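You operate a simulated robot arm through the tools that you are given. There is no shell and no other tool.

You are at the controls of a simulated robot arm. One attempt, no reset.

JOB
Set the dark oak frame on the pinner and pin two opposite corners.
Fine: half a turn of the blue knob between the pins; both flush; swing the arm clear; leave the white knob and the other frame.

It is judged by the outcome, as a careful person would: the job done as asked, and still so three seconds after it is handed in. It fails if anything else is knocked over, pushed out of place, dropped, spilled or broken.

ROBOT AND FRAMES
A 7-joint arm with a two-finger gripper, fixed in place. Base frame: the origin is at the foot of the arm, x ahead of it, y to its left, z up; the work surface is at about z = 950. Readings come in mm, rad, newtons and seconds.
With the tool pointing down near the work surface it reaches from about 320 to 720 mm from the base axis. Its first joint turns from -1.152 to 1.152 rad. Payload 2.45 kg.
The TCP is the grasp point between the finger pads, 26 mm short of the fingertips. In the tool frame z runs along the fingers and y along their closing line. Largest opening 96 mm; the body of the gripper starts 69 mm behind the TCP.
Orientation is that of the tool frame in the base frame, as [roll, pitch, yaw] about the fixed x, y, z axes, in that order (R = Rz(yaw) Ry(pitch) Rx(roll)). With the fingers straight down and closing along the base's y, the tool's x points along the base's -x, its y along +y and its z along -z.

CONTROLS
- The arm moves only by the tool nudge_tool. Its argument "plan" is a list of rows, each an object of numbers (a shift or turn left out is 0, a gripper value left out holds the last): "tx", "ty", "tz": the shift along the tool's x, y, z in m; "rx", "ry", "rz": the turn, a rotation vector about the tool's x, y, z in rad; "gripper": the gripper command, from -1 (fully open) to 1 (shut), values between in proportion. In form: [{"tx": .., "ty": .., "tz": .., "rx": .., "ry": .., "rz": .., "gripper": ..}, ...]. A call has 1 to 20 rows; each row is the pose to reach, as a shift and turn from the pose commanded when the call began, along the tool's axes at that moment. A row lasts 0.2 s, in which the tool goes at most 50 mm and 0.15 rad; a call with a longer step from one row to the next is refused whole, and so is a gripper value outside its range. A pose out of reach is approached as far as the arm can. The call stops where the force on the tool passes 40 N (or 10 N more than at its start, if that is more) or the arm is blocked; 0.2 s more then pass. Each finger halts on what it meets, pressing with about 30 N; the grip force reading is that of the motor and also rises with nothing between the fingers. The clock runs only during rows and for 0.2 s after the last one: add rows that repeat a pose to give the fingers time. It gives the time, the measured TCP pose, the force on the tool (base axes), the opening and the grip force at its end, in the units of the frame above (readings bear some noise), with the torque about the TCP (base axes, N m) and any sound that the robot's microphone picked up.
- Cameras (640 x 400 px; columns grow to the right, rows downward): "scene" is fixed at [175.9, -397.2, 1439.7]; the picture's right is [0.70, -0.71, 0.00], its down [-0.30, -0.29, -0.91] and it looks along [0.65, 0.63, -0.42] (base axes); focal length 225 px, centre (320, 200). "wrist" rides on the gripper at [82, 3, -98] in the tool frame; the picture's right is [-0.04, 1.00, 0.00], its down [-0.73, -0.03, -0.68] and it looks along [-0.68, -0.03, 0.73] (tool axes); focal length 256 px, centre (320, 200).
- get_image(camera): a new picture of that camera. It takes no simulated time.
- point_at(camera, pixels): for up to 12 pixels [column, row] of the newest picture of that camera ("zoom" is the newest enlarged one), the place [x, y, z] in the base frame of the surface seen there, good to about 2 mm. It takes no simulated time.
- enlarge(camera, box): a new picture of the part [left, top, right, bottom] of that camera's present view, enlarged. It takes no simulated time.
- finish_job(): hands the job in; it is judged then, once.

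Unless the task says otherwise, let go and move clear before handing in.

The tools are called after "Request:" by a JSON object that holds its "op" and its "data". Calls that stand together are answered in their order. nudge_tool: Moves the arm, as the interface text tells. Its arguments: {"type":"object","properties":{"plan":{"type":"array","items":{"type":"object","properties":{"tx":{"type":"number"},"ty":{"type":"number"},"tz":{"type":"number"},"rx":{"type":"number"},"ry":{"type":"number"},"rz":{"type":"number"},"gripper":{"type":"number"}}}}},"required":["plan"]} The other tools are called the same way: get_image (camera) takes a picture; point_at (camera, pixels) gives the place of the surface under pixels of a picture; enlarge (camera, box) takes an enlarged picture of a part of a camera's view; finish_job () hands the job in.

At the start:

```text
t: 0.0
eef_pos: [286.0, -185.3, 1341.8]
tcp_rot: [3.141, -0.002, 3.141]
contact_force: [0.8, 0.6, 1.1]
moment: [0.0, -0.02, 0.01]
opening: 96.1
gripper_force: 0.1
```

scene: 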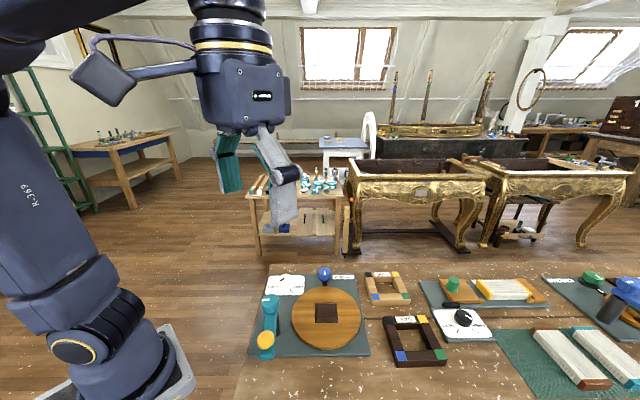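
wrist: 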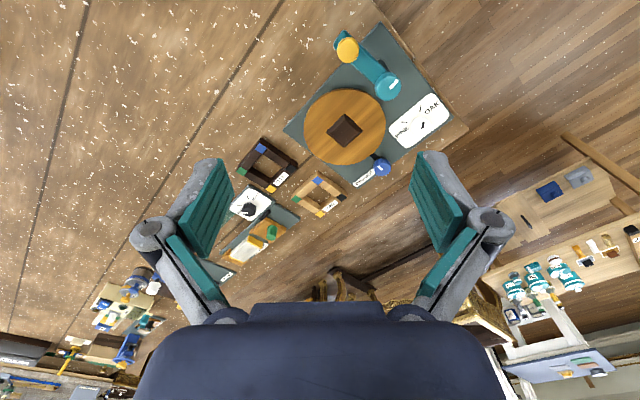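

The scene view shows the pinner (teal mat, round wooden table at about (326,315), teal arm with yellow cap at (266,340), blue knob at (325,273)), and the dark frame at about (415,340). I'll zoom in on those areas before moving anything.

Request:
{"op": "enlarge", "data": {"camera": "scene", "box": [240, 255, 380, 365]}}

Request:
{"op": "enlarge", "data": {"camera": "scene", "box": [350, 260, 500, 375]}}

Request:
{"op": "enlarge", "data": {"camera": "wrist", "box": [220, 20, 460, 220]}}

```text
3.64 times, centred on (310, 310) of scene
```

zoom: 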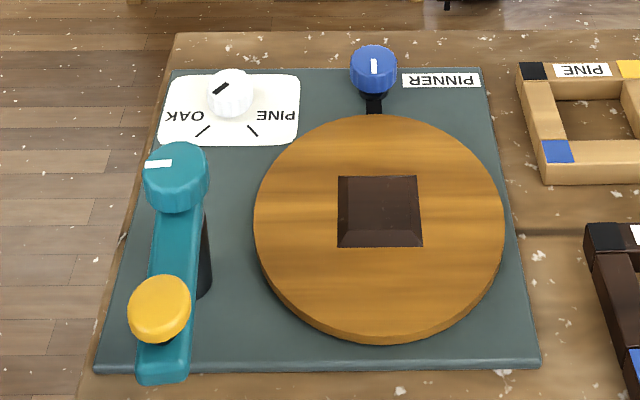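

```text
3.48 times, centred on (425, 318) of scene
```

zoom: 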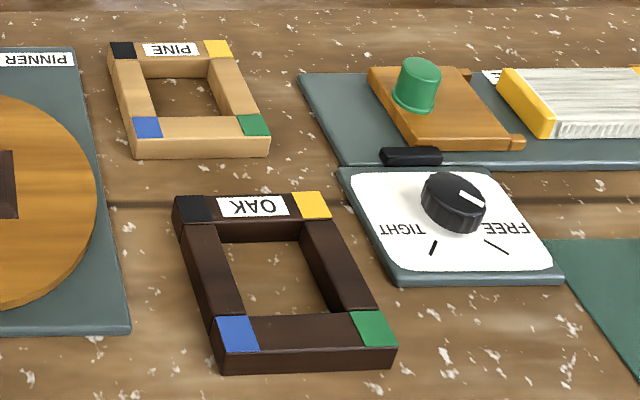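

```text
2.00 times, centred on (340, 120) of wrist
```

zoom: 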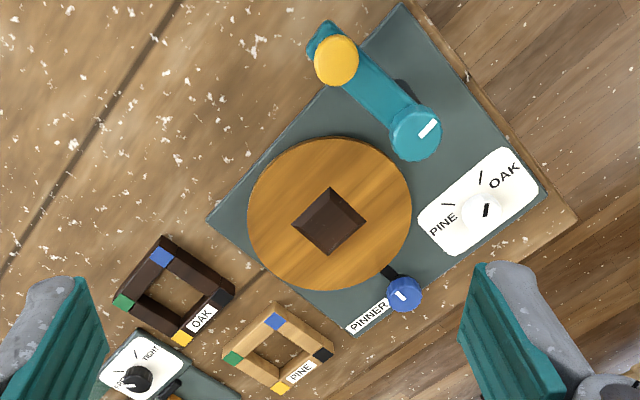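

The zooms show the frame, the turntable with a square dark locating block, a swing arm with a teal pivot knob and yellow plunger, a blue knob, and the white OAK/PINE dial already on OAK. I'll measure key places now.

Request:
{"op": "enlarge", "data": {"camera": "scene", "box": [240, 255, 380, 365]}}

Request:
{"op": "point_at", "data": {"camera": "zoom", "pixels": [[380, 210], [342, 182], [412, 182], [347, 240], [418, 240], [258, 215], [500, 215], [380, 120], [380, 325], [372, 62], [176, 165], [158, 295]]}}

Request:
{"op": "point_at", "data": {"camera": "scene", "pixels": [[250, 357], [277, 277], [345, 277], [370, 357], [390, 318], [425, 318], [402, 355], [440, 353], [367, 274], [414, 274], [374, 304], [409, 298]]}}

Request:
{"op": "point_at", "data": {"camera": "wrist", "pixels": [[348, 49], [388, 88], [382, 168], [461, 130], [344, 130], [365, 65], [378, 78]]}}

```text
3.64 times, centred on (310, 310) of scene
```

zoom: 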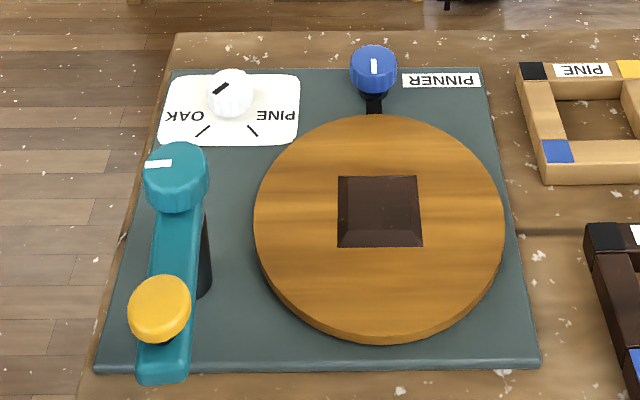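

```text
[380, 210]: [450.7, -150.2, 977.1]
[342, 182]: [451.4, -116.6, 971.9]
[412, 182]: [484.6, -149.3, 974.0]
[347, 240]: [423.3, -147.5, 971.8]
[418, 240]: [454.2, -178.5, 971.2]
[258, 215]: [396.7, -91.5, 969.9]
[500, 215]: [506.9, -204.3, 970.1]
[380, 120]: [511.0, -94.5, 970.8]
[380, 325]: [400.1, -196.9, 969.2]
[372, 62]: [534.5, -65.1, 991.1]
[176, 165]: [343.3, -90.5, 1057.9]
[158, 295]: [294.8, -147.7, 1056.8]
```

```text
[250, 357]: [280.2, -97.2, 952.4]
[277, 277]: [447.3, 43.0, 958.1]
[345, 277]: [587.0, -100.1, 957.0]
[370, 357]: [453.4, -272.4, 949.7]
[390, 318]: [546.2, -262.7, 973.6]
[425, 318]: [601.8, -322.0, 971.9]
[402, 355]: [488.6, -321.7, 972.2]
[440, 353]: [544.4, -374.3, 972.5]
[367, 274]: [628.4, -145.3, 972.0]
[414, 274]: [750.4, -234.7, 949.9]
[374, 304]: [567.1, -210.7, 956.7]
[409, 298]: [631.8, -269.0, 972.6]
```

```text
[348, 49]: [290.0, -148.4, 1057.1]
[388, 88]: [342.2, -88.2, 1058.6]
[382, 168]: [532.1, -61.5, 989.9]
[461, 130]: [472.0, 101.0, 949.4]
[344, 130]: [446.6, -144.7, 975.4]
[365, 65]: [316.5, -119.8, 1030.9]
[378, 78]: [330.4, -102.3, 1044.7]
```

The geometry is clear: disc centre is near (452,-148,970), the arm pivot near (343,-90,1058), the plunger near (292,-148,1057) and the frame centre near (545,-320). I'll move lower for a closer wrist view before deciding on grips.

Request:
{"op": "nudge_tool", "data": {"plan": [{"tx": -0.01, "ty": 0.008, "tz": 0.04}, {"tx": -0.02, "ty": 0.016, "tz": 0.08}, {"tx": -0.03, "ty": 0.025, "tz": 0.12}, {"tx": -0.044, "ty": 0.035, "tz": 0.15}]}}

Request:
{"op": "get_image", "data": {"camera": "wrist"}}

Request:
{"op": "get_image", "data": {"camera": "scene"}}

```text
t: 1.0
eef_pos: [331.7, -149.2, 1192.2]
tcp_rot: [3.141, 0.0, -3.141]
contact_force: [0.6, 0.9, -0.9]
moment: [-0.02, -0.01, 0.0]
opening: 96.1
gripper_force: 0.0
```

```text
taken
```

wrist: 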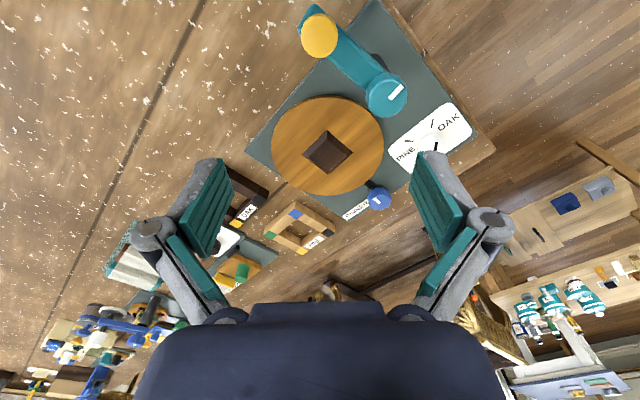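

```text
taken
```

scene: 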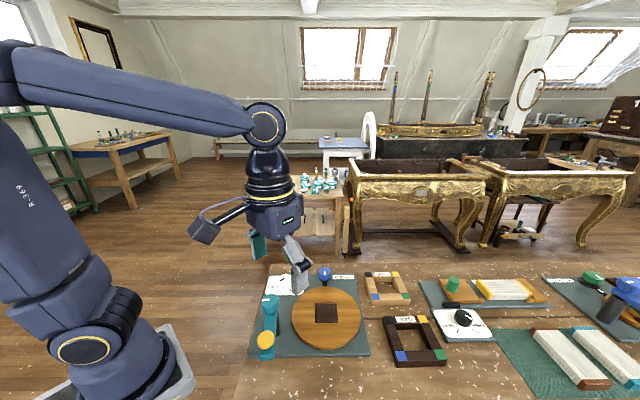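

The wrist view now shows the pinner at rows 10–210 and columns 250–490. I'll enlarge it to see the arm, the knobs and the linkage.

Request:
{"op": "enlarge", "data": {"camera": "wrist", "box": [240, 0, 480, 150]}}

Request:
{"op": "enlarge", "data": {"camera": "wrist", "box": [290, 130, 450, 230]}}

Request:
{"op": "enlarge", "data": {"camera": "scene", "box": [240, 280, 300, 370]}}

Request:
{"op": "enlarge", "data": {"camera": "scene", "box": [300, 255, 380, 305]}}

```text
2.67 times, centred on (360, 75) of wrist
```

zoom: 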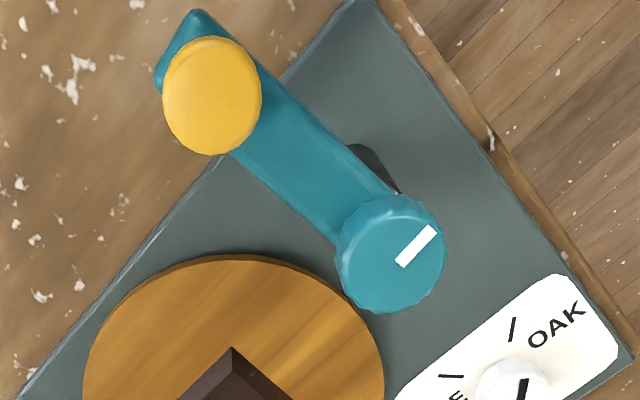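

```text
4.00 times, centred on (370, 180) of wrist
```

zoom: 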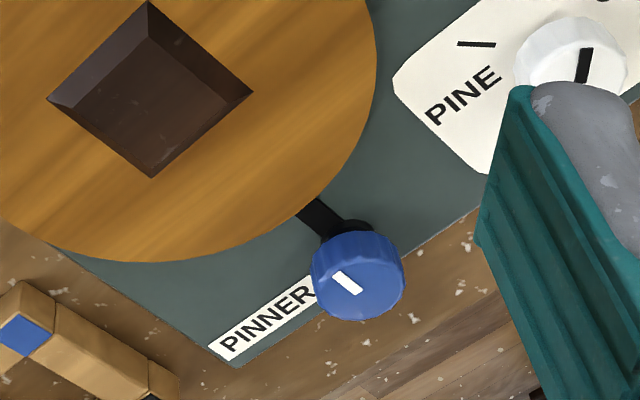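

```text
4.44 times, centred on (270, 325) of scene
```

zoom: 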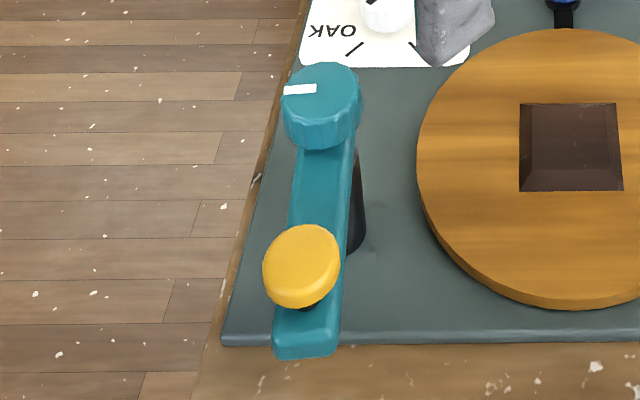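

```text
8.00 times, centred on (340, 280) of scene
```

zoom: 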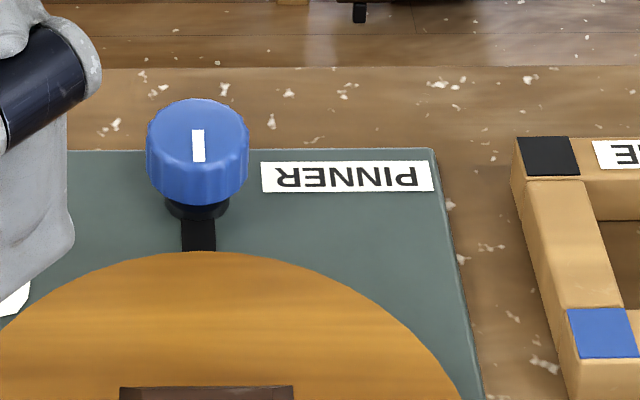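

The linkage is clear: the blue knob drives the disc through a black strap, and the teal knob carries the arm. Next I'll go above the dark frame for precise measurements, with the gripper yawed 45° to match it.

Request:
{"op": "nudge_tool", "data": {"plan": [{"tx": -0.01, "ty": -0.045, "tz": 0.0, "rz": 0.13}, {"tx": -0.02, "ty": -0.09, "tz": 0.0, "rz": 0.26}, {"tx": -0.03, "ty": -0.12, "tz": 0.02, "rz": 0.39}, {"tx": -0.04, "ty": -0.15, "tz": 0.04, "rz": 0.52}, {"tx": -0.06, "ty": -0.18, "tz": 0.05, "rz": 0.65}, {"tx": -0.09, "ty": -0.21, "tz": 0.06, "rz": 0.785}, {"tx": -0.11, "ty": -0.245, "tz": 0.06, "rz": 0.785}]}}

Request:
{"op": "get_image", "data": {"camera": "wrist"}}

```text
t: 2.6
eef_pos: [439.2, -396.1, 1132.7]
tcp_rot: [3.141, 0.0, 2.354]
contact_force: [0.2, -0.4, -0.3]
moment: [0.04, 0.01, 0.0]
opening: 96.0
gripper_force: 0.1
```

```text
taken
```

wrist: 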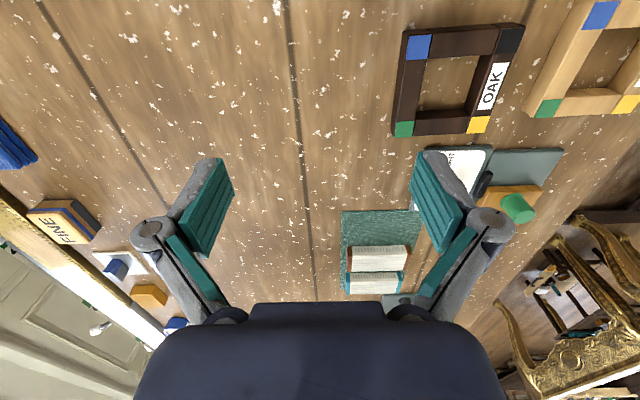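

The dark frame is at columns 395–525, rows 25–135 in the wrist view. I'll enlarge it and measure its corners, and also check the labelled block at (65,220).

Request:
{"op": "enlarge", "data": {"camera": "wrist", "box": [0, 100, 240, 250]}}

Request:
{"op": "enlarge", "data": {"camera": "wrist", "box": [380, 10, 572, 130]}}

```text
2.67 times, centred on (120, 175) of wrist
```

zoom: 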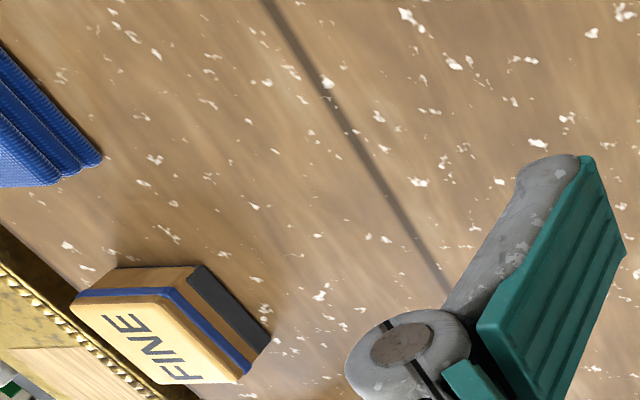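

```text
3.33 times, centred on (476, 70) of wrist
```

zoom: 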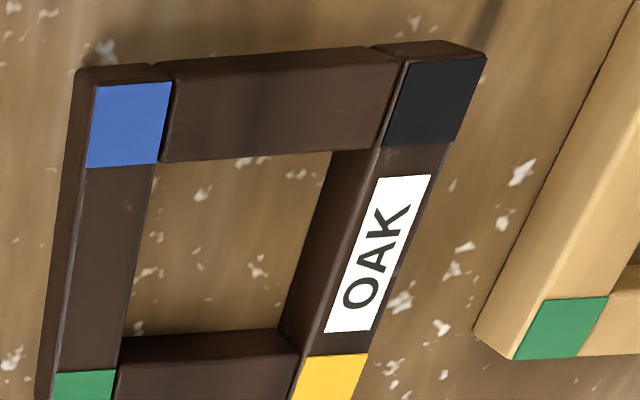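

The zoom shows the frame's long rails (blue–green and black–yellow) lie across my closing line, which is ideal for clamping. I'll measure the corners precisely on this zoom.

Request:
{"op": "point_at", "data": {"camera": "zoom", "pixels": [[96, 86], [170, 84], [158, 163], [88, 167], [482, 60], [406, 66], [388, 145], [452, 142], [162, 158], [325, 152], [281, 333], [125, 337]]}}

Request:
{"op": "point_at", "data": {"camera": "wrist", "pixels": [[395, 136], [486, 133], [399, 31], [523, 27], [431, 150], [490, 148], [528, 118], [575, 5], [536, 115], [465, 170]]}}

```text
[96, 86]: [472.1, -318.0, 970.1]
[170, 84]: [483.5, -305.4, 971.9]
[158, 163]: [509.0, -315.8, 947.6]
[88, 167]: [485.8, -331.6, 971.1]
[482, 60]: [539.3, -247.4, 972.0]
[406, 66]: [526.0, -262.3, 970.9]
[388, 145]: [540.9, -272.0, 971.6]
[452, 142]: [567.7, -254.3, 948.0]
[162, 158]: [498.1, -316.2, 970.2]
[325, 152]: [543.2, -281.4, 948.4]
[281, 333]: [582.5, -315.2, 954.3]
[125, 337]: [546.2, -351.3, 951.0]
```

```text
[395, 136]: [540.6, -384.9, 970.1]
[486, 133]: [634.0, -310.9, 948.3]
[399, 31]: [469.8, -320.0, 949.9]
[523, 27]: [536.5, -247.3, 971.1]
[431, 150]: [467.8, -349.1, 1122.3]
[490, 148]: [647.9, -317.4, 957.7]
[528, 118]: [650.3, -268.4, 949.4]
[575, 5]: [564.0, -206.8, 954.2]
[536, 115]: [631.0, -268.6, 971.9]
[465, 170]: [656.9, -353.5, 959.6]
```

The frame's outer side measures about 97 mm, too wide for the 96 mm opening, so I'll grip one rail (18 mm wide). I'm choosing the blue–green rail, centred near (513,-345), because the table around it is free, and moving above it with the fingers half closed.

Request:
{"op": "nudge_tool", "data": {"plan": [{"tx": -0.006, "ty": 0.035, "tz": 0.0, "gripper": 0.0}, {"tx": -0.012, "ty": 0.07, "tz": 0.0}, {"tx": -0.0163, "ty": 0.0884, "tz": 0.03}, {"tx": -0.0163, "ty": 0.0884, "tz": 0.073}, {"tx": -0.0163, "ty": 0.0884, "tz": 0.073}]}}

Request:
{"op": "get_image", "data": {"camera": "wrist"}}

Request:
{"op": "enlarge", "data": {"camera": "wrist", "box": [240, 30, 480, 180]}}

```text
t: 3.8
eef_pos: [513.8, -344.4, 1056.1]
tcp_rot: [-3.141, 0.0, 2.357]
contact_force: [0.2, -0.3, -0.5]
moment: [0.02, -0.01, 0.0]
opening: 48.0
gripper_force: 0.1
```

```text
taken
```

wrist: 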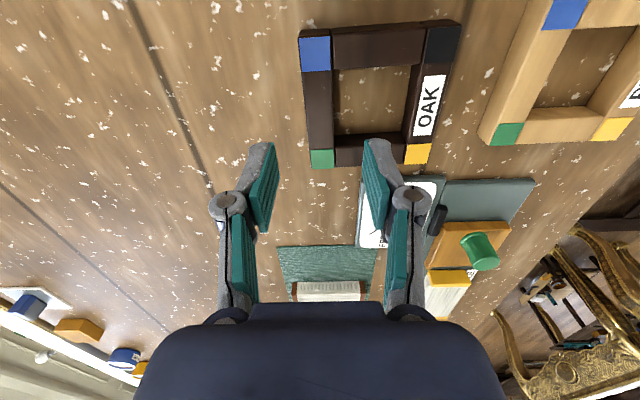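

```text
2.67 times, centred on (360, 105) of wrist
```

zoom: 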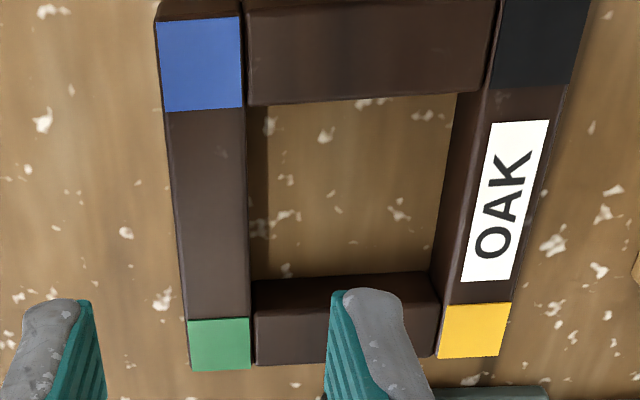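

Now the frame is seen clearly between the fingers. I'll measure the top edges of the blue–green rail and the opposite rail from the zoom.

Request:
{"op": "point_at", "data": {"camera": "zoom", "pixels": [[162, 26], [240, 20], [242, 106], [169, 110], [190, 320], [248, 318], [192, 367], [250, 365], [498, 88], [444, 300], [505, 352], [440, 352]]}}

Request:
{"op": "point_at", "data": {"camera": "zoom", "pixels": [[250, 100], [474, 93], [257, 312], [436, 303], [205, 200], [205, 280], [495, 180], [177, 200], [242, 200], [184, 280], [245, 280]]}}

```text
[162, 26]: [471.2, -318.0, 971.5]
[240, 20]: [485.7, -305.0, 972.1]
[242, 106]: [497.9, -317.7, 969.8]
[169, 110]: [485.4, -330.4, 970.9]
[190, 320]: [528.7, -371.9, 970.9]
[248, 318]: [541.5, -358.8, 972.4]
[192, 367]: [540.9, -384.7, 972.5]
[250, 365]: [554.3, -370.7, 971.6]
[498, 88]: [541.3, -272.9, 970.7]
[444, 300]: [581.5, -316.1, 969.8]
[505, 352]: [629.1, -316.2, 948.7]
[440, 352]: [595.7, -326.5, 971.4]
```

```text
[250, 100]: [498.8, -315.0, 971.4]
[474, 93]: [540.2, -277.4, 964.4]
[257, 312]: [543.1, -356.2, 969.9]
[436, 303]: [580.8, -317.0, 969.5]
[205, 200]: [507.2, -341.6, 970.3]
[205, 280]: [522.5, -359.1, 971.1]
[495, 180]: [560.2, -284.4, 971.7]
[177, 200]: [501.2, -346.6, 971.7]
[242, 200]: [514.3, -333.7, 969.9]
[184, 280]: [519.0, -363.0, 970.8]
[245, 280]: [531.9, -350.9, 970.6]
```

Rail centre is (513.0,-344.6), its direction is about 1.2° off my yaw, its top is at 971 and the inner opening is about 60 mm. I'll align, then descend so the fingertips end about 10 mm above the table.

Request:
{"op": "nudge_tool", "data": {"plan": [{"tx": 0.0004, "ty": -0.0007, "tz": 0.02, "rz": -0.021, "gripper": 0.0}, {"tx": 0.0004, "ty": -0.0007, "tz": 0.045, "rz": -0.021}, {"tx": 0.0004, "ty": -0.0007, "tz": 0.06, "rz": -0.021}, {"tx": 0.0004, "ty": -0.0007, "tz": 0.068, "rz": -0.021}, {"tx": 0.0004, "ty": -0.0007, "tz": 0.068, "rz": -0.021}]}}

Request:
{"op": "get_image", "data": {"camera": "wrist"}}

Request:
{"op": "enlarge", "data": {"camera": "scene", "box": [350, 270, 478, 370]}}

```text
t: 5.0
eef_pos: [513.6, -345.6, 989.4]
tcp_rot: [3.141, 0.001, 2.377]
contact_force: [0.2, 0.0, 0.5]
moment: [0.0, -0.01, -0.04]
opening: 47.9
gripper_force: 0.1
```

```text
taken
```

wrist: 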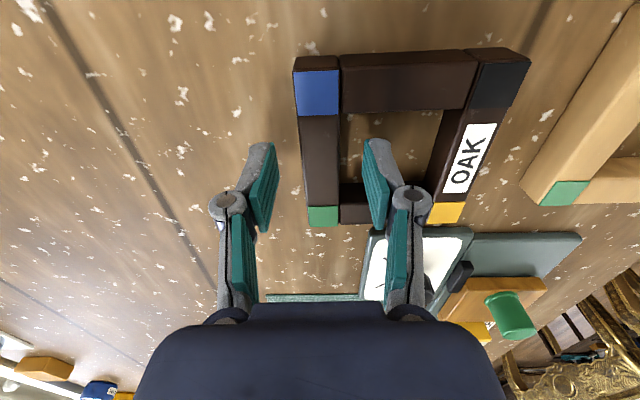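

```text
4.00 times, centred on (414, 320) of scene
```

zoom: 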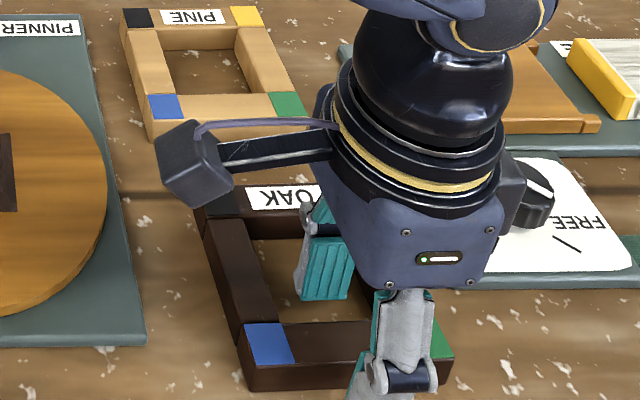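

The readings and picture agree: the fingers straddle the rail at column 320, centred between blue (row 70) and green (row 226), with fingertips about 13 mm above the table. I'll go 3 mm lower and close on the rail.

Request:
{"op": "nudge_tool", "data": {"plan": [{"tz": 0.003}, {"tz": 0.003, "gripper": 0.4}, {"tz": 0.003, "gripper": 1.0}, {"tz": 0.003, "gripper": 1.0}, {"tz": 0.003, "gripper": 1.0}, {"tz": 0.003, "gripper": 1.0}, {"tz": 0.003, "gripper": 1.0}]}}

Request:
{"op": "get_image", "data": {"camera": "wrist"}}

```text
t: 6.6
eef_pos: [515.2, -344.8, 986.8]
tcp_rot: [-3.141, 0.0, 2.377]
contact_force: [-0.2, -0.7, -0.3]
moment: [-0.04, 0.05, 0.0]
opening: 20.5
gripper_force: 30.4
```

```text
taken
```

wrist: 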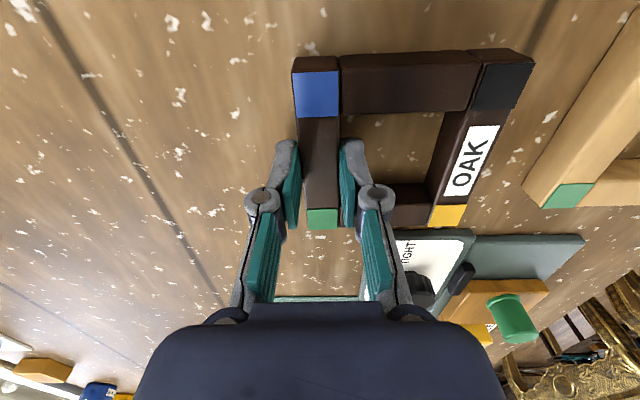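

The rail is held (opening 20.5 mm, grip 30 N). I'll lift straight up and check that the frame hangs level.

Request:
{"op": "nudge_tool", "data": {"plan": [{"tz": -0.01}, {"tz": -0.03}, {"tz": -0.055}, {"tz": -0.08}, {"tz": -0.08}]}}

Request:
{"op": "get_image", "data": {"camera": "wrist"}}

Request:
{"op": "get_image", "data": {"camera": "scene"}}

```text
t: 7.8
eef_pos: [513.0, -345.1, 1065.2]
tcp_rot: [3.141, 0.002, 2.377]
contact_force: [-0.5, 0.7, -2.0]
moment: [-0.04, 0.03, -0.03]
opening: 20.3
gripper_force: 30.5
```

```text
taken
```

wrist: 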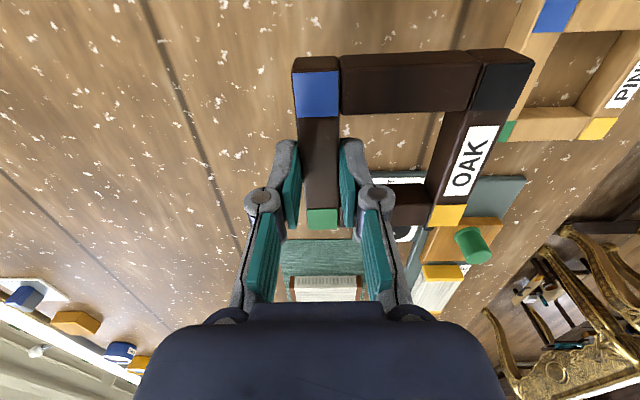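

```text
taken
```

scene: 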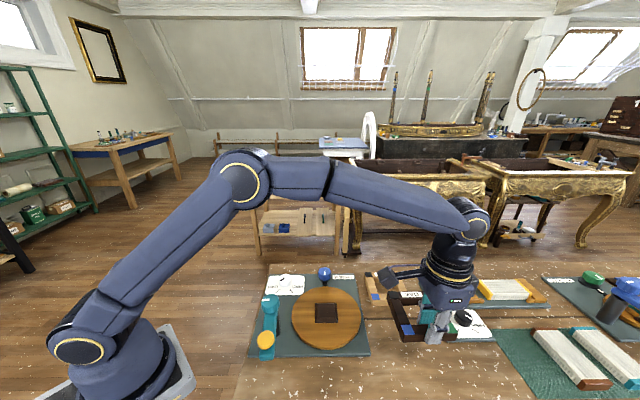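

The frame came up rigid and level, its position in the wrist view unchanged. I'll measure its corners relative to the tool and re-measure the locating block from the scene camera, which has a clear view.

Request:
{"op": "enlarge", "data": {"camera": "wrist", "box": [270, 30, 558, 210]}}

Request:
{"op": "enlarge", "data": {"camera": "scene", "box": [304, 293, 352, 331]}}

```text
2.22 times, centred on (414, 120) of wrist
```

zoom: 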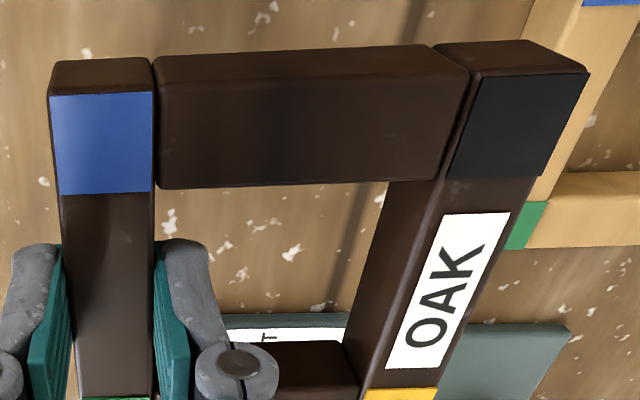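

```text
10.53 times, centred on (328, 312) of scene
```

zoom: 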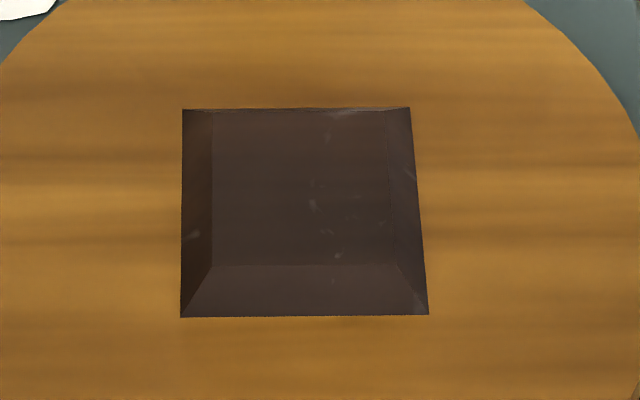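

The block is a shallow truncated pyramid. I'll sample its base corners and top corners on this zoom.

Request:
{"op": "point_at", "data": {"camera": "zoom", "pixels": [[180, 107], [411, 106], [430, 316], [179, 319], [214, 115], [386, 113], [395, 264], [212, 266], [300, 190], [300, 322], [176, 210], [424, 210]]}}

Request:
{"op": "enlarge", "data": {"camera": "wrist", "box": [270, 30, 558, 210]}}

Request:
{"op": "point_at", "data": {"camera": "zoom", "pixels": [[51, 97], [152, 92], [152, 190], [63, 194], [66, 230], [153, 230], [587, 75], [483, 78], [452, 176], [541, 178], [384, 365], [450, 200]]}}

```text
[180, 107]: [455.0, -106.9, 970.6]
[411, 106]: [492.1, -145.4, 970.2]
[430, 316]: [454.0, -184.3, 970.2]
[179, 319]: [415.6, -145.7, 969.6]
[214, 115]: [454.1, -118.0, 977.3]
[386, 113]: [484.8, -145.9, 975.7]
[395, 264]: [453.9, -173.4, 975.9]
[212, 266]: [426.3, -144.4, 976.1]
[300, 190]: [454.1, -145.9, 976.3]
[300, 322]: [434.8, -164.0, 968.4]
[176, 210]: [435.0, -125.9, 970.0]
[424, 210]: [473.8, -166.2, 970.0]
```

```text
2.22 times, centred on (414, 120) of wrist
```

zoom: 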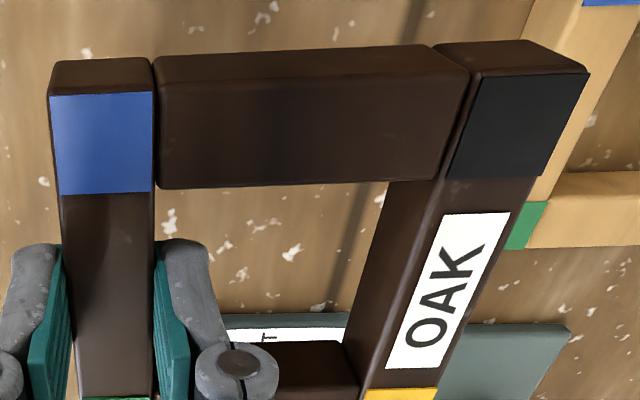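

```text
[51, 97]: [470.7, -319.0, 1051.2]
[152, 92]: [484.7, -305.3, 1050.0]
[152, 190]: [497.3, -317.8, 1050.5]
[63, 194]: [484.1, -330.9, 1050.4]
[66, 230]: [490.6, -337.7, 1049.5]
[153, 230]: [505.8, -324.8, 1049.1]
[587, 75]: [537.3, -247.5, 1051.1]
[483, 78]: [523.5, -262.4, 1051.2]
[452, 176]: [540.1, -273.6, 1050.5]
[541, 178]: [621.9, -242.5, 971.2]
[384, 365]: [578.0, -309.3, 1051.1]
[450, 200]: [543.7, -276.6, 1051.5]
```

Block base centre comes out at (454.1,-145.6), side about 54 mm, edges at 45°; the frame centre sits 38.5 mm along the tool's y from the TCP. I'll carry the frame to above the block at height and true up the yaw by 1.2°.

Request:
{"op": "nudge_tool", "data": {"plan": [{"tx": 0.02, "ty": 0.007, "rz": 0.0}, {"tx": 0.05, "ty": 0.018, "rz": 0.01}, {"tx": 0.085, "ty": 0.03, "rz": 0.021}, {"tx": 0.12, "ty": 0.043, "rz": 0.021}, {"tx": 0.15, "ty": 0.054, "rz": 0.021}, {"tx": 0.172, "ty": 0.0615, "rz": 0.021}, {"tx": 0.1809, "ty": 0.0647, "rz": 0.021}, {"tx": 0.1809, "ty": 0.0647, "rz": 0.021}]}}

Request:
{"op": "get_image", "data": {"camera": "wrist"}}

Request:
{"op": "enlarge", "data": {"camera": "scene", "box": [240, 240, 400, 365]}}

```text
t: 9.6
eef_pos: [427.6, -172.6, 1066.5]
tcp_rot: [-3.14, 0.0, 2.356]
contact_force: [-0.3, -0.8, -1.0]
moment: [-0.02, 0.04, -0.03]
opening: 20.5
gripper_force: 29.6
```

```text
taken
```

wrist: 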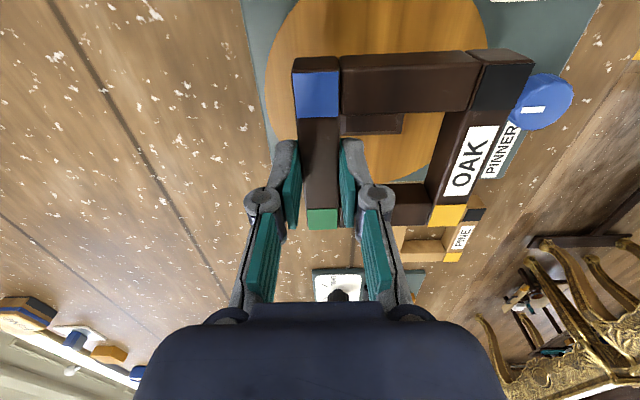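

```text
3.20 times, centred on (320, 302) of scene
```

zoom: 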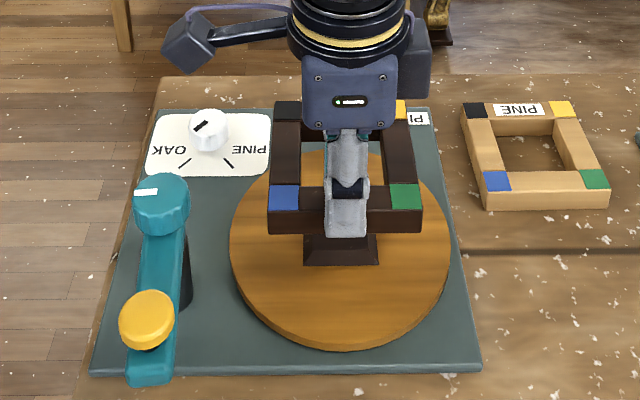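

The frame hovers above the disc, aligned with the block in the scene view (block visible at (340,250)). I'll measure the held frame's corners here before descending.

Request:
{"op": "enlarge", "data": {"camera": "wrist", "box": [270, 30, 558, 210]}}

Request:
{"op": "point_at", "data": {"camera": "zoom", "pixels": [[51, 97], [152, 92], [152, 190], [63, 194], [68, 225], [153, 230], [585, 76], [483, 78], [452, 176], [384, 365], [538, 178]]}}

Request:
{"op": "point_at", "data": {"camera": "scene", "pixels": [[308, 306], [315, 300], [344, 305], [372, 300], [310, 281]]}}

```text
2.22 times, centred on (414, 120) of wrist
```

zoom: 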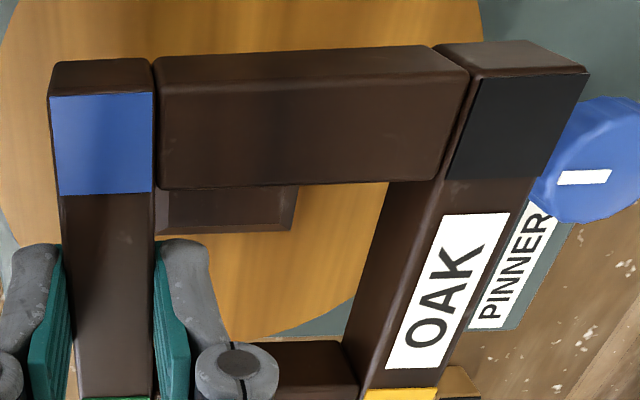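

```text
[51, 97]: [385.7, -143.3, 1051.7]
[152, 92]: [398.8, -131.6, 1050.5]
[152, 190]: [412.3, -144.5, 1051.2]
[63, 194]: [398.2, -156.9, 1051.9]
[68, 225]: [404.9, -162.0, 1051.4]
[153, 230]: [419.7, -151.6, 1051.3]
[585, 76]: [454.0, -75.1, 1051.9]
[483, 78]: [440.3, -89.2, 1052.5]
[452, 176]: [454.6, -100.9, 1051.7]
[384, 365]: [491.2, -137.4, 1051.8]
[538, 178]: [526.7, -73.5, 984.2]
```

```text
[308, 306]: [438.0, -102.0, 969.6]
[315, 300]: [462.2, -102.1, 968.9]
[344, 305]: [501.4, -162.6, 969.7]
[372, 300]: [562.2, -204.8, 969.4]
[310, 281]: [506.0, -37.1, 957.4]
```

Frame centre estimates at about (454.5,-144), while the block centre from the scene camera was (454.1,-145.6). I'll check the block's far corner in this same wrist view so both come from one camera.

Request:
{"op": "point_at", "data": {"camera": "zoom", "pixels": [[294, 233], [288, 229], [240, 235], [170, 236], [299, 195], [297, 210], [290, 190], [200, 232], [200, 222], [160, 205]]}}

Request:
{"op": "get_image", "data": {"camera": "scene"}}

```text
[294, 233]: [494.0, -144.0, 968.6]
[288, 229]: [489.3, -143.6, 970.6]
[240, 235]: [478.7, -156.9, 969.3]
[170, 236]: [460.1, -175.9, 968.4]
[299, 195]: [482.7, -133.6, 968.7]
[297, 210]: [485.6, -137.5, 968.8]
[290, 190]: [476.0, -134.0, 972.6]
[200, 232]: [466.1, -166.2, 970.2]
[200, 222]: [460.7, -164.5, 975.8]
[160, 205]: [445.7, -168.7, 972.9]
```

```text
taken
```

scene: 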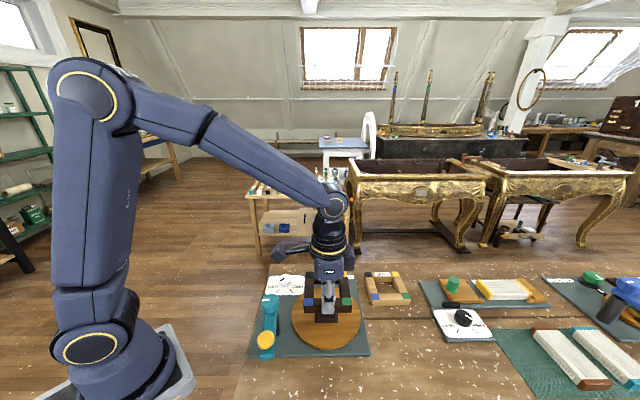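

Both cameras agree within about 2 mm; I'll correct by -1.3 mm along tool y and descend until the frame bottom is just entering the pyramid's bevel, then check.

Request:
{"op": "nudge_tool", "data": {"plan": [{"tx": 0.0004, "ty": -0.0013, "tz": 0.02}, {"tx": 0.0004, "ty": -0.0013, "tz": 0.038}, {"tx": 0.0004, "ty": -0.0013, "tz": 0.048}, {"tx": 0.0004, "ty": -0.0013, "tz": 0.053}, {"tx": 0.0004, "ty": -0.0013, "tz": 0.055}, {"tx": 0.0004, "ty": -0.0013, "tz": 0.055}]}}

Request:
{"op": "get_image", "data": {"camera": "wrist"}}

Request:
{"op": "enlarge", "data": {"camera": "scene", "box": [280, 260, 376, 335]}}

```text
t: 11.0
eef_pos: [426.7, -171.7, 1012.1]
tcp_rot: [-3.141, -0.001, 2.357]
contact_force: [-0.6, -0.8, -0.7]
moment: [-0.04, 0.01, 0.01]
opening: 20.4
gripper_force: 30.0
```

```text
taken
```

wrist: 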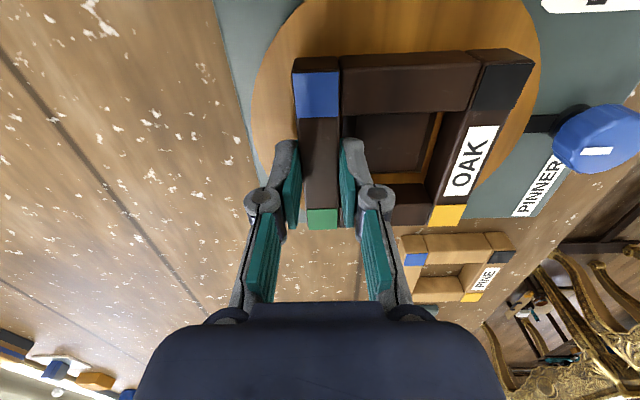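

```text
5.33 times, centred on (328, 298) of scene
```

zoom: 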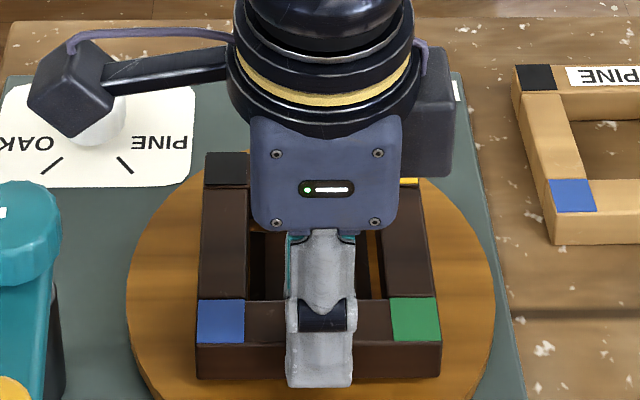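

No contact force yet at TCP z 1012. I'll zoom on the opening to see the gap between block and rails.

Request:
{"op": "enlarge", "data": {"camera": "wrist", "box": [320, 80, 480, 220]}}

Request:
{"op": "point_at", "data": {"camera": "zoom", "pixels": [[85, 150], [430, 135], [300, 200], [405, 300], [440, 300], [400, 370], [380, 392]]}}

```text
2.86 times, centred on (400, 150) of wrist
```

zoom: 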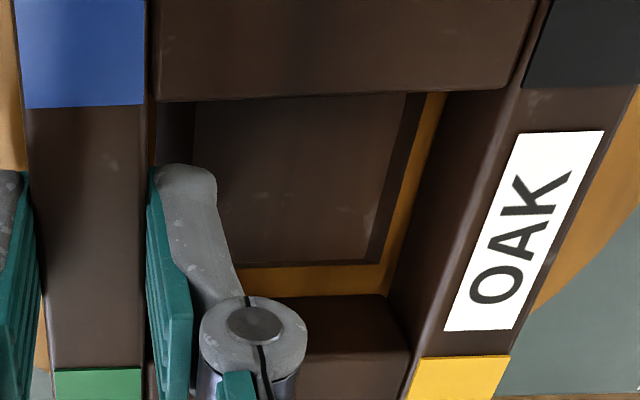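

```text
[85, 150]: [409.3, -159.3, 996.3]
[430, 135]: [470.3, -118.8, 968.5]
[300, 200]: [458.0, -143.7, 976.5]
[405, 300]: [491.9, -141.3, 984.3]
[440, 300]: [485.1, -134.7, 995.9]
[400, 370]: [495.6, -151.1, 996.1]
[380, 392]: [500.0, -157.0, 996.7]
```

The block is inside the opening with wood visible on the right and lower sides. I'll measure frame edges and block edges together here to compute clearances on all sides.

Request:
{"op": "point_at", "data": {"camera": "zoom", "pixels": [[402, 200], [396, 200], [426, 140], [418, 140], [385, 262], [376, 262], [300, 266], [300, 260], [300, 290], [445, 100], [500, 95], [408, 295]]}}

Request:
{"op": "enlarge", "data": {"camera": "wrist", "box": [270, 30, 558, 210]}}

Request:
{"op": "point_at", "data": {"camera": "zoom", "pixels": [[51, 97], [152, 92], [152, 190], [63, 194], [68, 225], [153, 230], [585, 76], [483, 78], [452, 176], [384, 365], [300, 188]]}}

```text
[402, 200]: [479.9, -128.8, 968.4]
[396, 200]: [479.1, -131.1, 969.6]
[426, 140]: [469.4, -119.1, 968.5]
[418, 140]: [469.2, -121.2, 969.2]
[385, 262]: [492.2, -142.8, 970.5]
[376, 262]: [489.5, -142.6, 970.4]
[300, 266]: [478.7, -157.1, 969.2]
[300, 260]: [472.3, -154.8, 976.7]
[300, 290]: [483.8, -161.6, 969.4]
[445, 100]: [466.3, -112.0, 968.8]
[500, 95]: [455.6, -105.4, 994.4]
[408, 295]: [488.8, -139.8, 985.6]
```

```text
2.22 times, centred on (414, 120) of wrist
```

zoom: 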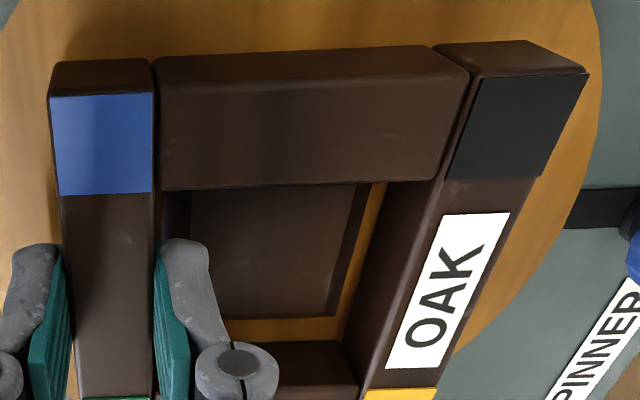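

```text
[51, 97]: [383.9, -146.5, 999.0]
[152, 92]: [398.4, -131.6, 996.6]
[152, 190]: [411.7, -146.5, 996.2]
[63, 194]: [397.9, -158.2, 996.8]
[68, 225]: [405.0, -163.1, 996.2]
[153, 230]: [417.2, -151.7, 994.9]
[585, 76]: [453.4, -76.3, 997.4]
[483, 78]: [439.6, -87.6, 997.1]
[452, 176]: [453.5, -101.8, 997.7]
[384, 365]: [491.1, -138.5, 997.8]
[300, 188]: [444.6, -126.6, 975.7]
```

Frame centre now matches the block centre within about 0.5 mm in both directions. I'll lower the last ~5 mm in small steps, watching force.

Request:
{"op": "nudge_tool", "data": {"plan": [{"tz": 0.0012}, {"tz": 0.0024}, {"tz": 0.0034}, {"tz": 0.0042}, {"tz": 0.0042}]}}

Request:
{"op": "enlarge", "data": {"camera": "wrist", "box": [270, 30, 558, 210]}}

Request:
{"op": "point_at", "data": {"camera": "zoom", "pixels": [[100, 140], [110, 210], [530, 120], [300, 100], [420, 370]]}}

```text
t: 12.2
eef_pos: [428.1, -172.9, 1007.8]
tcp_rot: [3.141, 0.001, 2.358]
contact_force: [0.8, 0.0, -0.9]
moment: [-0.03, 0.02, 0.01]
opening: 20.1
gripper_force: 30.2
```

```text
2.22 times, centred on (414, 120) of wrist
```

zoom: 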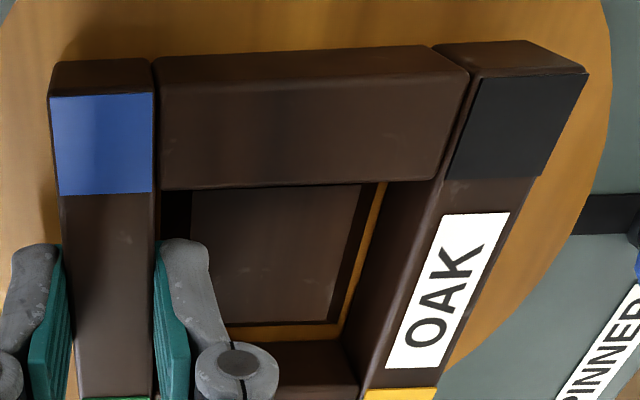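

```text
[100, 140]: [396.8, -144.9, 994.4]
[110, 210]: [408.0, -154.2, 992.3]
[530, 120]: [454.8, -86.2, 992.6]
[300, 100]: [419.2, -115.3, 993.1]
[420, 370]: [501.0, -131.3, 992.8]
```

Frame top reads about 993, expected about 992 when seated, and no contact force yet. I'll lower in half-millimetre steps.

Request:
{"op": "nudge_tool", "data": {"plan": [{"tz": 0.0005}, {"tz": 0.001}, {"tz": 0.001}]}}

```text
t: 13.0
eef_pos: [427.1, -172.9, 1007.8]
tcp_rot: [3.141, -0.001, 2.356]
contact_force: [0.1, -0.1, -0.8]
moment: [-0.04, 0.02, -0.02]
opening: 20.5
gripper_force: 30.0
```

Request:
{"op": "nudge_tool", "data": {"plan": [{"tz": 0.0005}, {"tz": 0.001}, {"tz": 0.001}]}}

Request:
{"op": "enlarge", "data": {"camera": "scene", "box": [280, 260, 376, 335]}}

```text
t: 13.8
eef_pos: [428.3, -174.0, 1005.4]
tcp_rot: [-3.141, 0.0, 2.357]
contact_force: [-1.8, 0.8, 6.9]
moment: [0.27, -0.03, 0.07]
opening: 20.4
gripper_force: 29.9
```

```text
5.33 times, centred on (328, 298) of scene
```

zoom: 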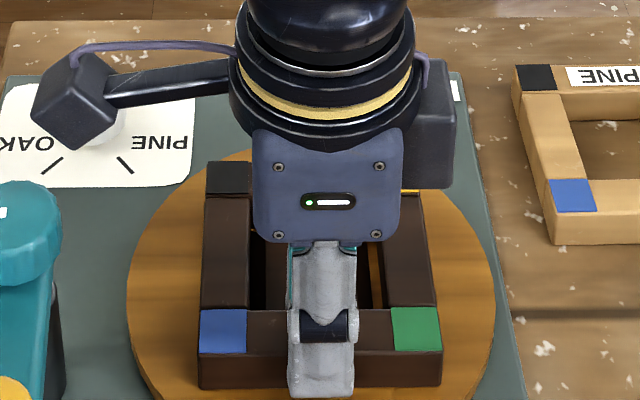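

Upward force of 6.9 N says the frame is resting on the disc. I'll open to about 36 mm, with the fingertips above the block, then raise straight up.

Request:
{"op": "nudge_tool", "data": {"plan": [{"tz": -0.0005, "gripper": 0.25}, {"tz": -0.0005, "gripper": 0.25}, {"tz": -0.0005, "gripper": 0.25}, {"tz": -0.0005, "gripper": 0.25}]}}

Request:
{"op": "nudge_tool", "data": {"plan": [{"tz": -0.01}, {"tz": -0.03}, {"tz": -0.06}, {"tz": -0.1}, {"tz": -0.13}, {"tz": -0.16}, {"tz": -0.16}]}}

Request:
{"op": "get_image", "data": {"camera": "wrist"}}

Request:
{"op": "get_image", "data": {"camera": "scene"}}

Request:
{"op": "enlarge", "data": {"camera": "scene", "box": [245, 260, 373, 360]}}

```text
t: 14.8
eef_pos: [426.9, -173.2, 1007.1]
tcp_rot: [3.141, 0.001, 2.356]
contact_force: [-0.4, -0.2, 0.3]
moment: [0.01, 0.0, -0.03]
opening: 36.1
gripper_force: 0.1
```

```text
t: 16.4
eef_pos: [427.5, -173.8, 1166.4]
tcp_rot: [-3.141, 0.0, 2.357]
contact_force: [0.3, 0.5, 0.7]
moment: [0.0, 0.02, 0.01]
opening: 35.9
gripper_force: 0.1
```

```text
taken
```

wrist: 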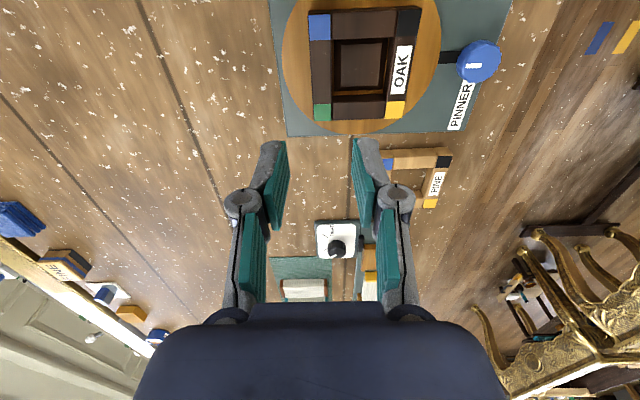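

```text
taken
```

scene: 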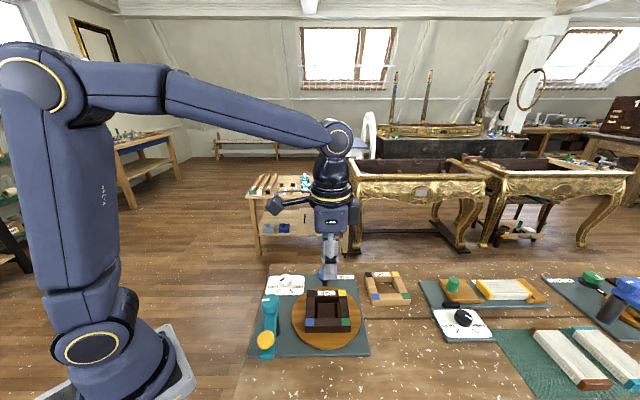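

```text
4.00 times, centred on (309, 310) of scene
```

zoom: 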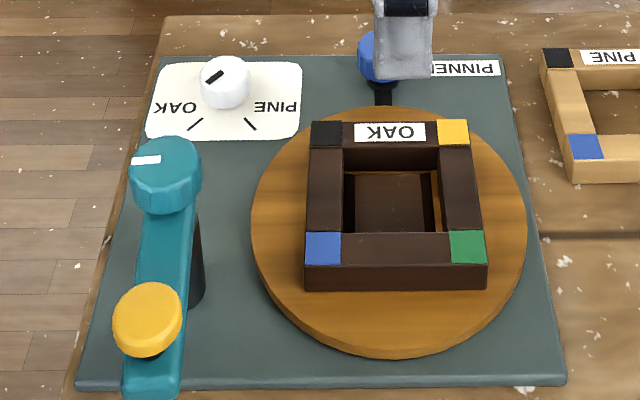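

The frame sits flat over the block on the disc. Next is the swing arm, so I'll measure the teal knob, arm and plunger precisely from the scene camera.

Request:
{"op": "enlarge", "data": {"camera": "scene", "box": [246, 285, 294, 365]}}

```text
5.00 times, centred on (270, 325) of scene
```

zoom: 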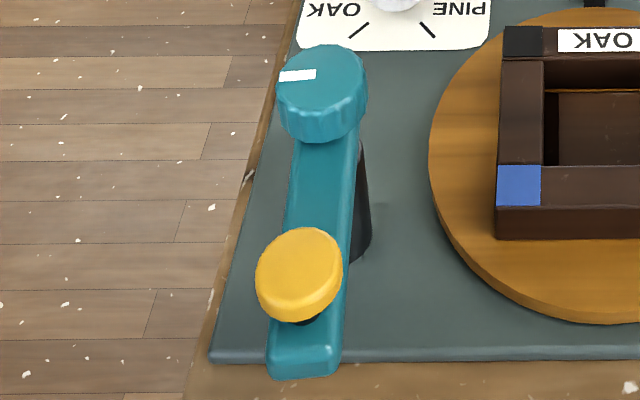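

Request:
{"op": "point_at", "data": {"camera": "zoom", "pixels": [[325, 75], [325, 46], [281, 80], [364, 75], [325, 108], [325, 138], [325, 160], [325, 215], [300, 265], [262, 265], [338, 262], [305, 345]]}}

Request:
{"op": "point_at", "data": {"camera": "zoom", "pixels": [[300, 232], [300, 290], [305, 318], [272, 362], [340, 360], [295, 200], [352, 200], [300, 160], [352, 160], [365, 220], [355, 255], [305, 370]]}}

```text
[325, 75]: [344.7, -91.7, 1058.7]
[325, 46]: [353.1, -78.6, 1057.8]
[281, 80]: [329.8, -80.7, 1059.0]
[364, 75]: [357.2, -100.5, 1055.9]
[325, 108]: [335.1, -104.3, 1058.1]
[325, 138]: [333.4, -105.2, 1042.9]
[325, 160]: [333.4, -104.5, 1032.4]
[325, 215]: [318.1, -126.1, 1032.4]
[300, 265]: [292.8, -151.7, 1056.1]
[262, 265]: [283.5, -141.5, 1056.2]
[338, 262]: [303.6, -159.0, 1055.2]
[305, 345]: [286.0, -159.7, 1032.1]
```

```text
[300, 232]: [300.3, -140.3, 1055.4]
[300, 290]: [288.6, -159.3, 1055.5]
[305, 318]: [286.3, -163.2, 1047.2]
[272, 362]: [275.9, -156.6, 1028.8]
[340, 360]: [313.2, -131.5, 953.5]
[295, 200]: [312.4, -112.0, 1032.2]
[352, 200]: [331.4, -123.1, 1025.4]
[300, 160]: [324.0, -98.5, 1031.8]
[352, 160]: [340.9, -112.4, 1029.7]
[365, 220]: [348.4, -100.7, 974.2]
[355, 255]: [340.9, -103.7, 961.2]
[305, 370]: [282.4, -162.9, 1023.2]
```

Knob centre is (343.7,-91), top 1058.5, with the arm top below at 1032; plunger centre (294,-150) gives an arm length of 77 mm. The blue corner centre at (398,-146) is exactly 77 mm from the pivot, so the arm needs to swing about 85° counter-clockwise. I'll move above the teal knob with fingers opened to 60 mm.

Request:
{"op": "nudge_tool", "data": {"plan": [{"tx": 0.03, "ty": 0.0, "tz": 0.0, "gripper": -0.25}, {"tx": 0.06, "ty": -0.0005, "tz": 0.0}, {"tx": 0.09, "ty": -0.001, "tz": 0.02}, {"tx": 0.11, "ty": -0.001, "tz": 0.04}, {"tx": 0.1172, "ty": -0.0011, "tz": 0.056}, {"tx": 0.1172, "ty": -0.0011, "tz": 0.056}]}}

Request:
{"op": "get_image", "data": {"camera": "wrist"}}

Request:
{"op": "enlarge", "data": {"camera": "scene", "box": [230, 240, 310, 370]}}

```text
t: 17.8
eef_pos: [343.2, -91.2, 1110.4]
tcp_rot: [3.14, 0.0, 2.356]
contact_force: [0.5, 0.5, -0.4]
moment: [0.02, -0.03, -0.02]
opening: 59.8
gripper_force: 0.0
```

```text
taken
```

wrist: 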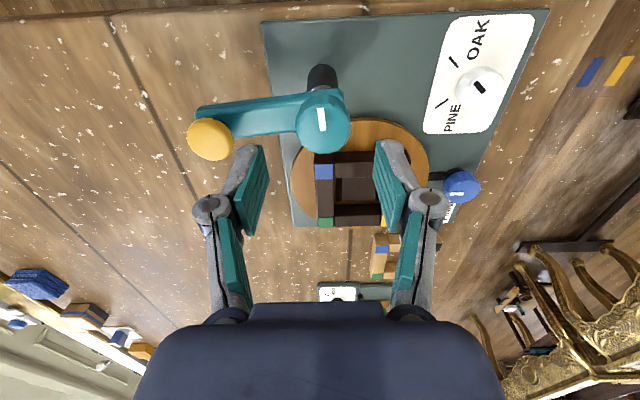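

```text
3.08 times, centred on (270, 305) of scene
```

zoom: 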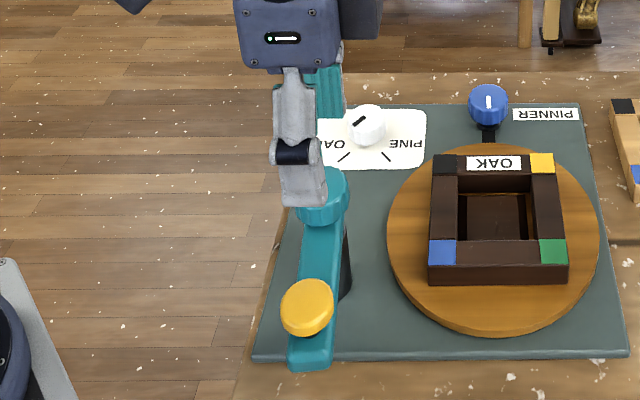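

The knob appears near (323,120) between the fingers. I'll verify its centre in the wrist view against the TCP before descending.

Request:
{"op": "enlarge", "data": {"camera": "wrist", "box": [270, 60, 382, 160]}}

Request:
{"op": "point_at", "data": {"camera": "wrist", "pixels": [[322, 118], [297, 120], [349, 120], [322, 96], [322, 145], [320, 135], [211, 138]]}}

```text
4.00 times, centred on (326, 110) of wrist
```

zoom: 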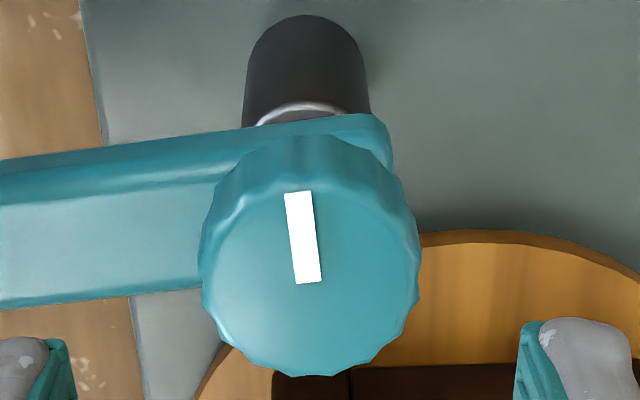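

```text
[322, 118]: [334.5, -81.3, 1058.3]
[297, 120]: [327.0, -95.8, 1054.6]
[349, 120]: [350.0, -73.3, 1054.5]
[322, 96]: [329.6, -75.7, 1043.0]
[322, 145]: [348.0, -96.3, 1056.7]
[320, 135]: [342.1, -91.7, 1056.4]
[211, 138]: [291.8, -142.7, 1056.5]
```

Request:
{"op": "point_at", "data": {"camera": "zoom", "pixels": [[210, 280], [412, 280], [312, 366], [310, 190], [310, 170], [310, 278], [235, 340], [385, 340]]}}

```text
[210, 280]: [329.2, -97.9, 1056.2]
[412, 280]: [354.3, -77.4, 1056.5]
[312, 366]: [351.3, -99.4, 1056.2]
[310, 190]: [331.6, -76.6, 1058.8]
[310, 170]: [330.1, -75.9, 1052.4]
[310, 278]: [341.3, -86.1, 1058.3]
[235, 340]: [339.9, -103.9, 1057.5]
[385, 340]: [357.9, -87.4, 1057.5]
```

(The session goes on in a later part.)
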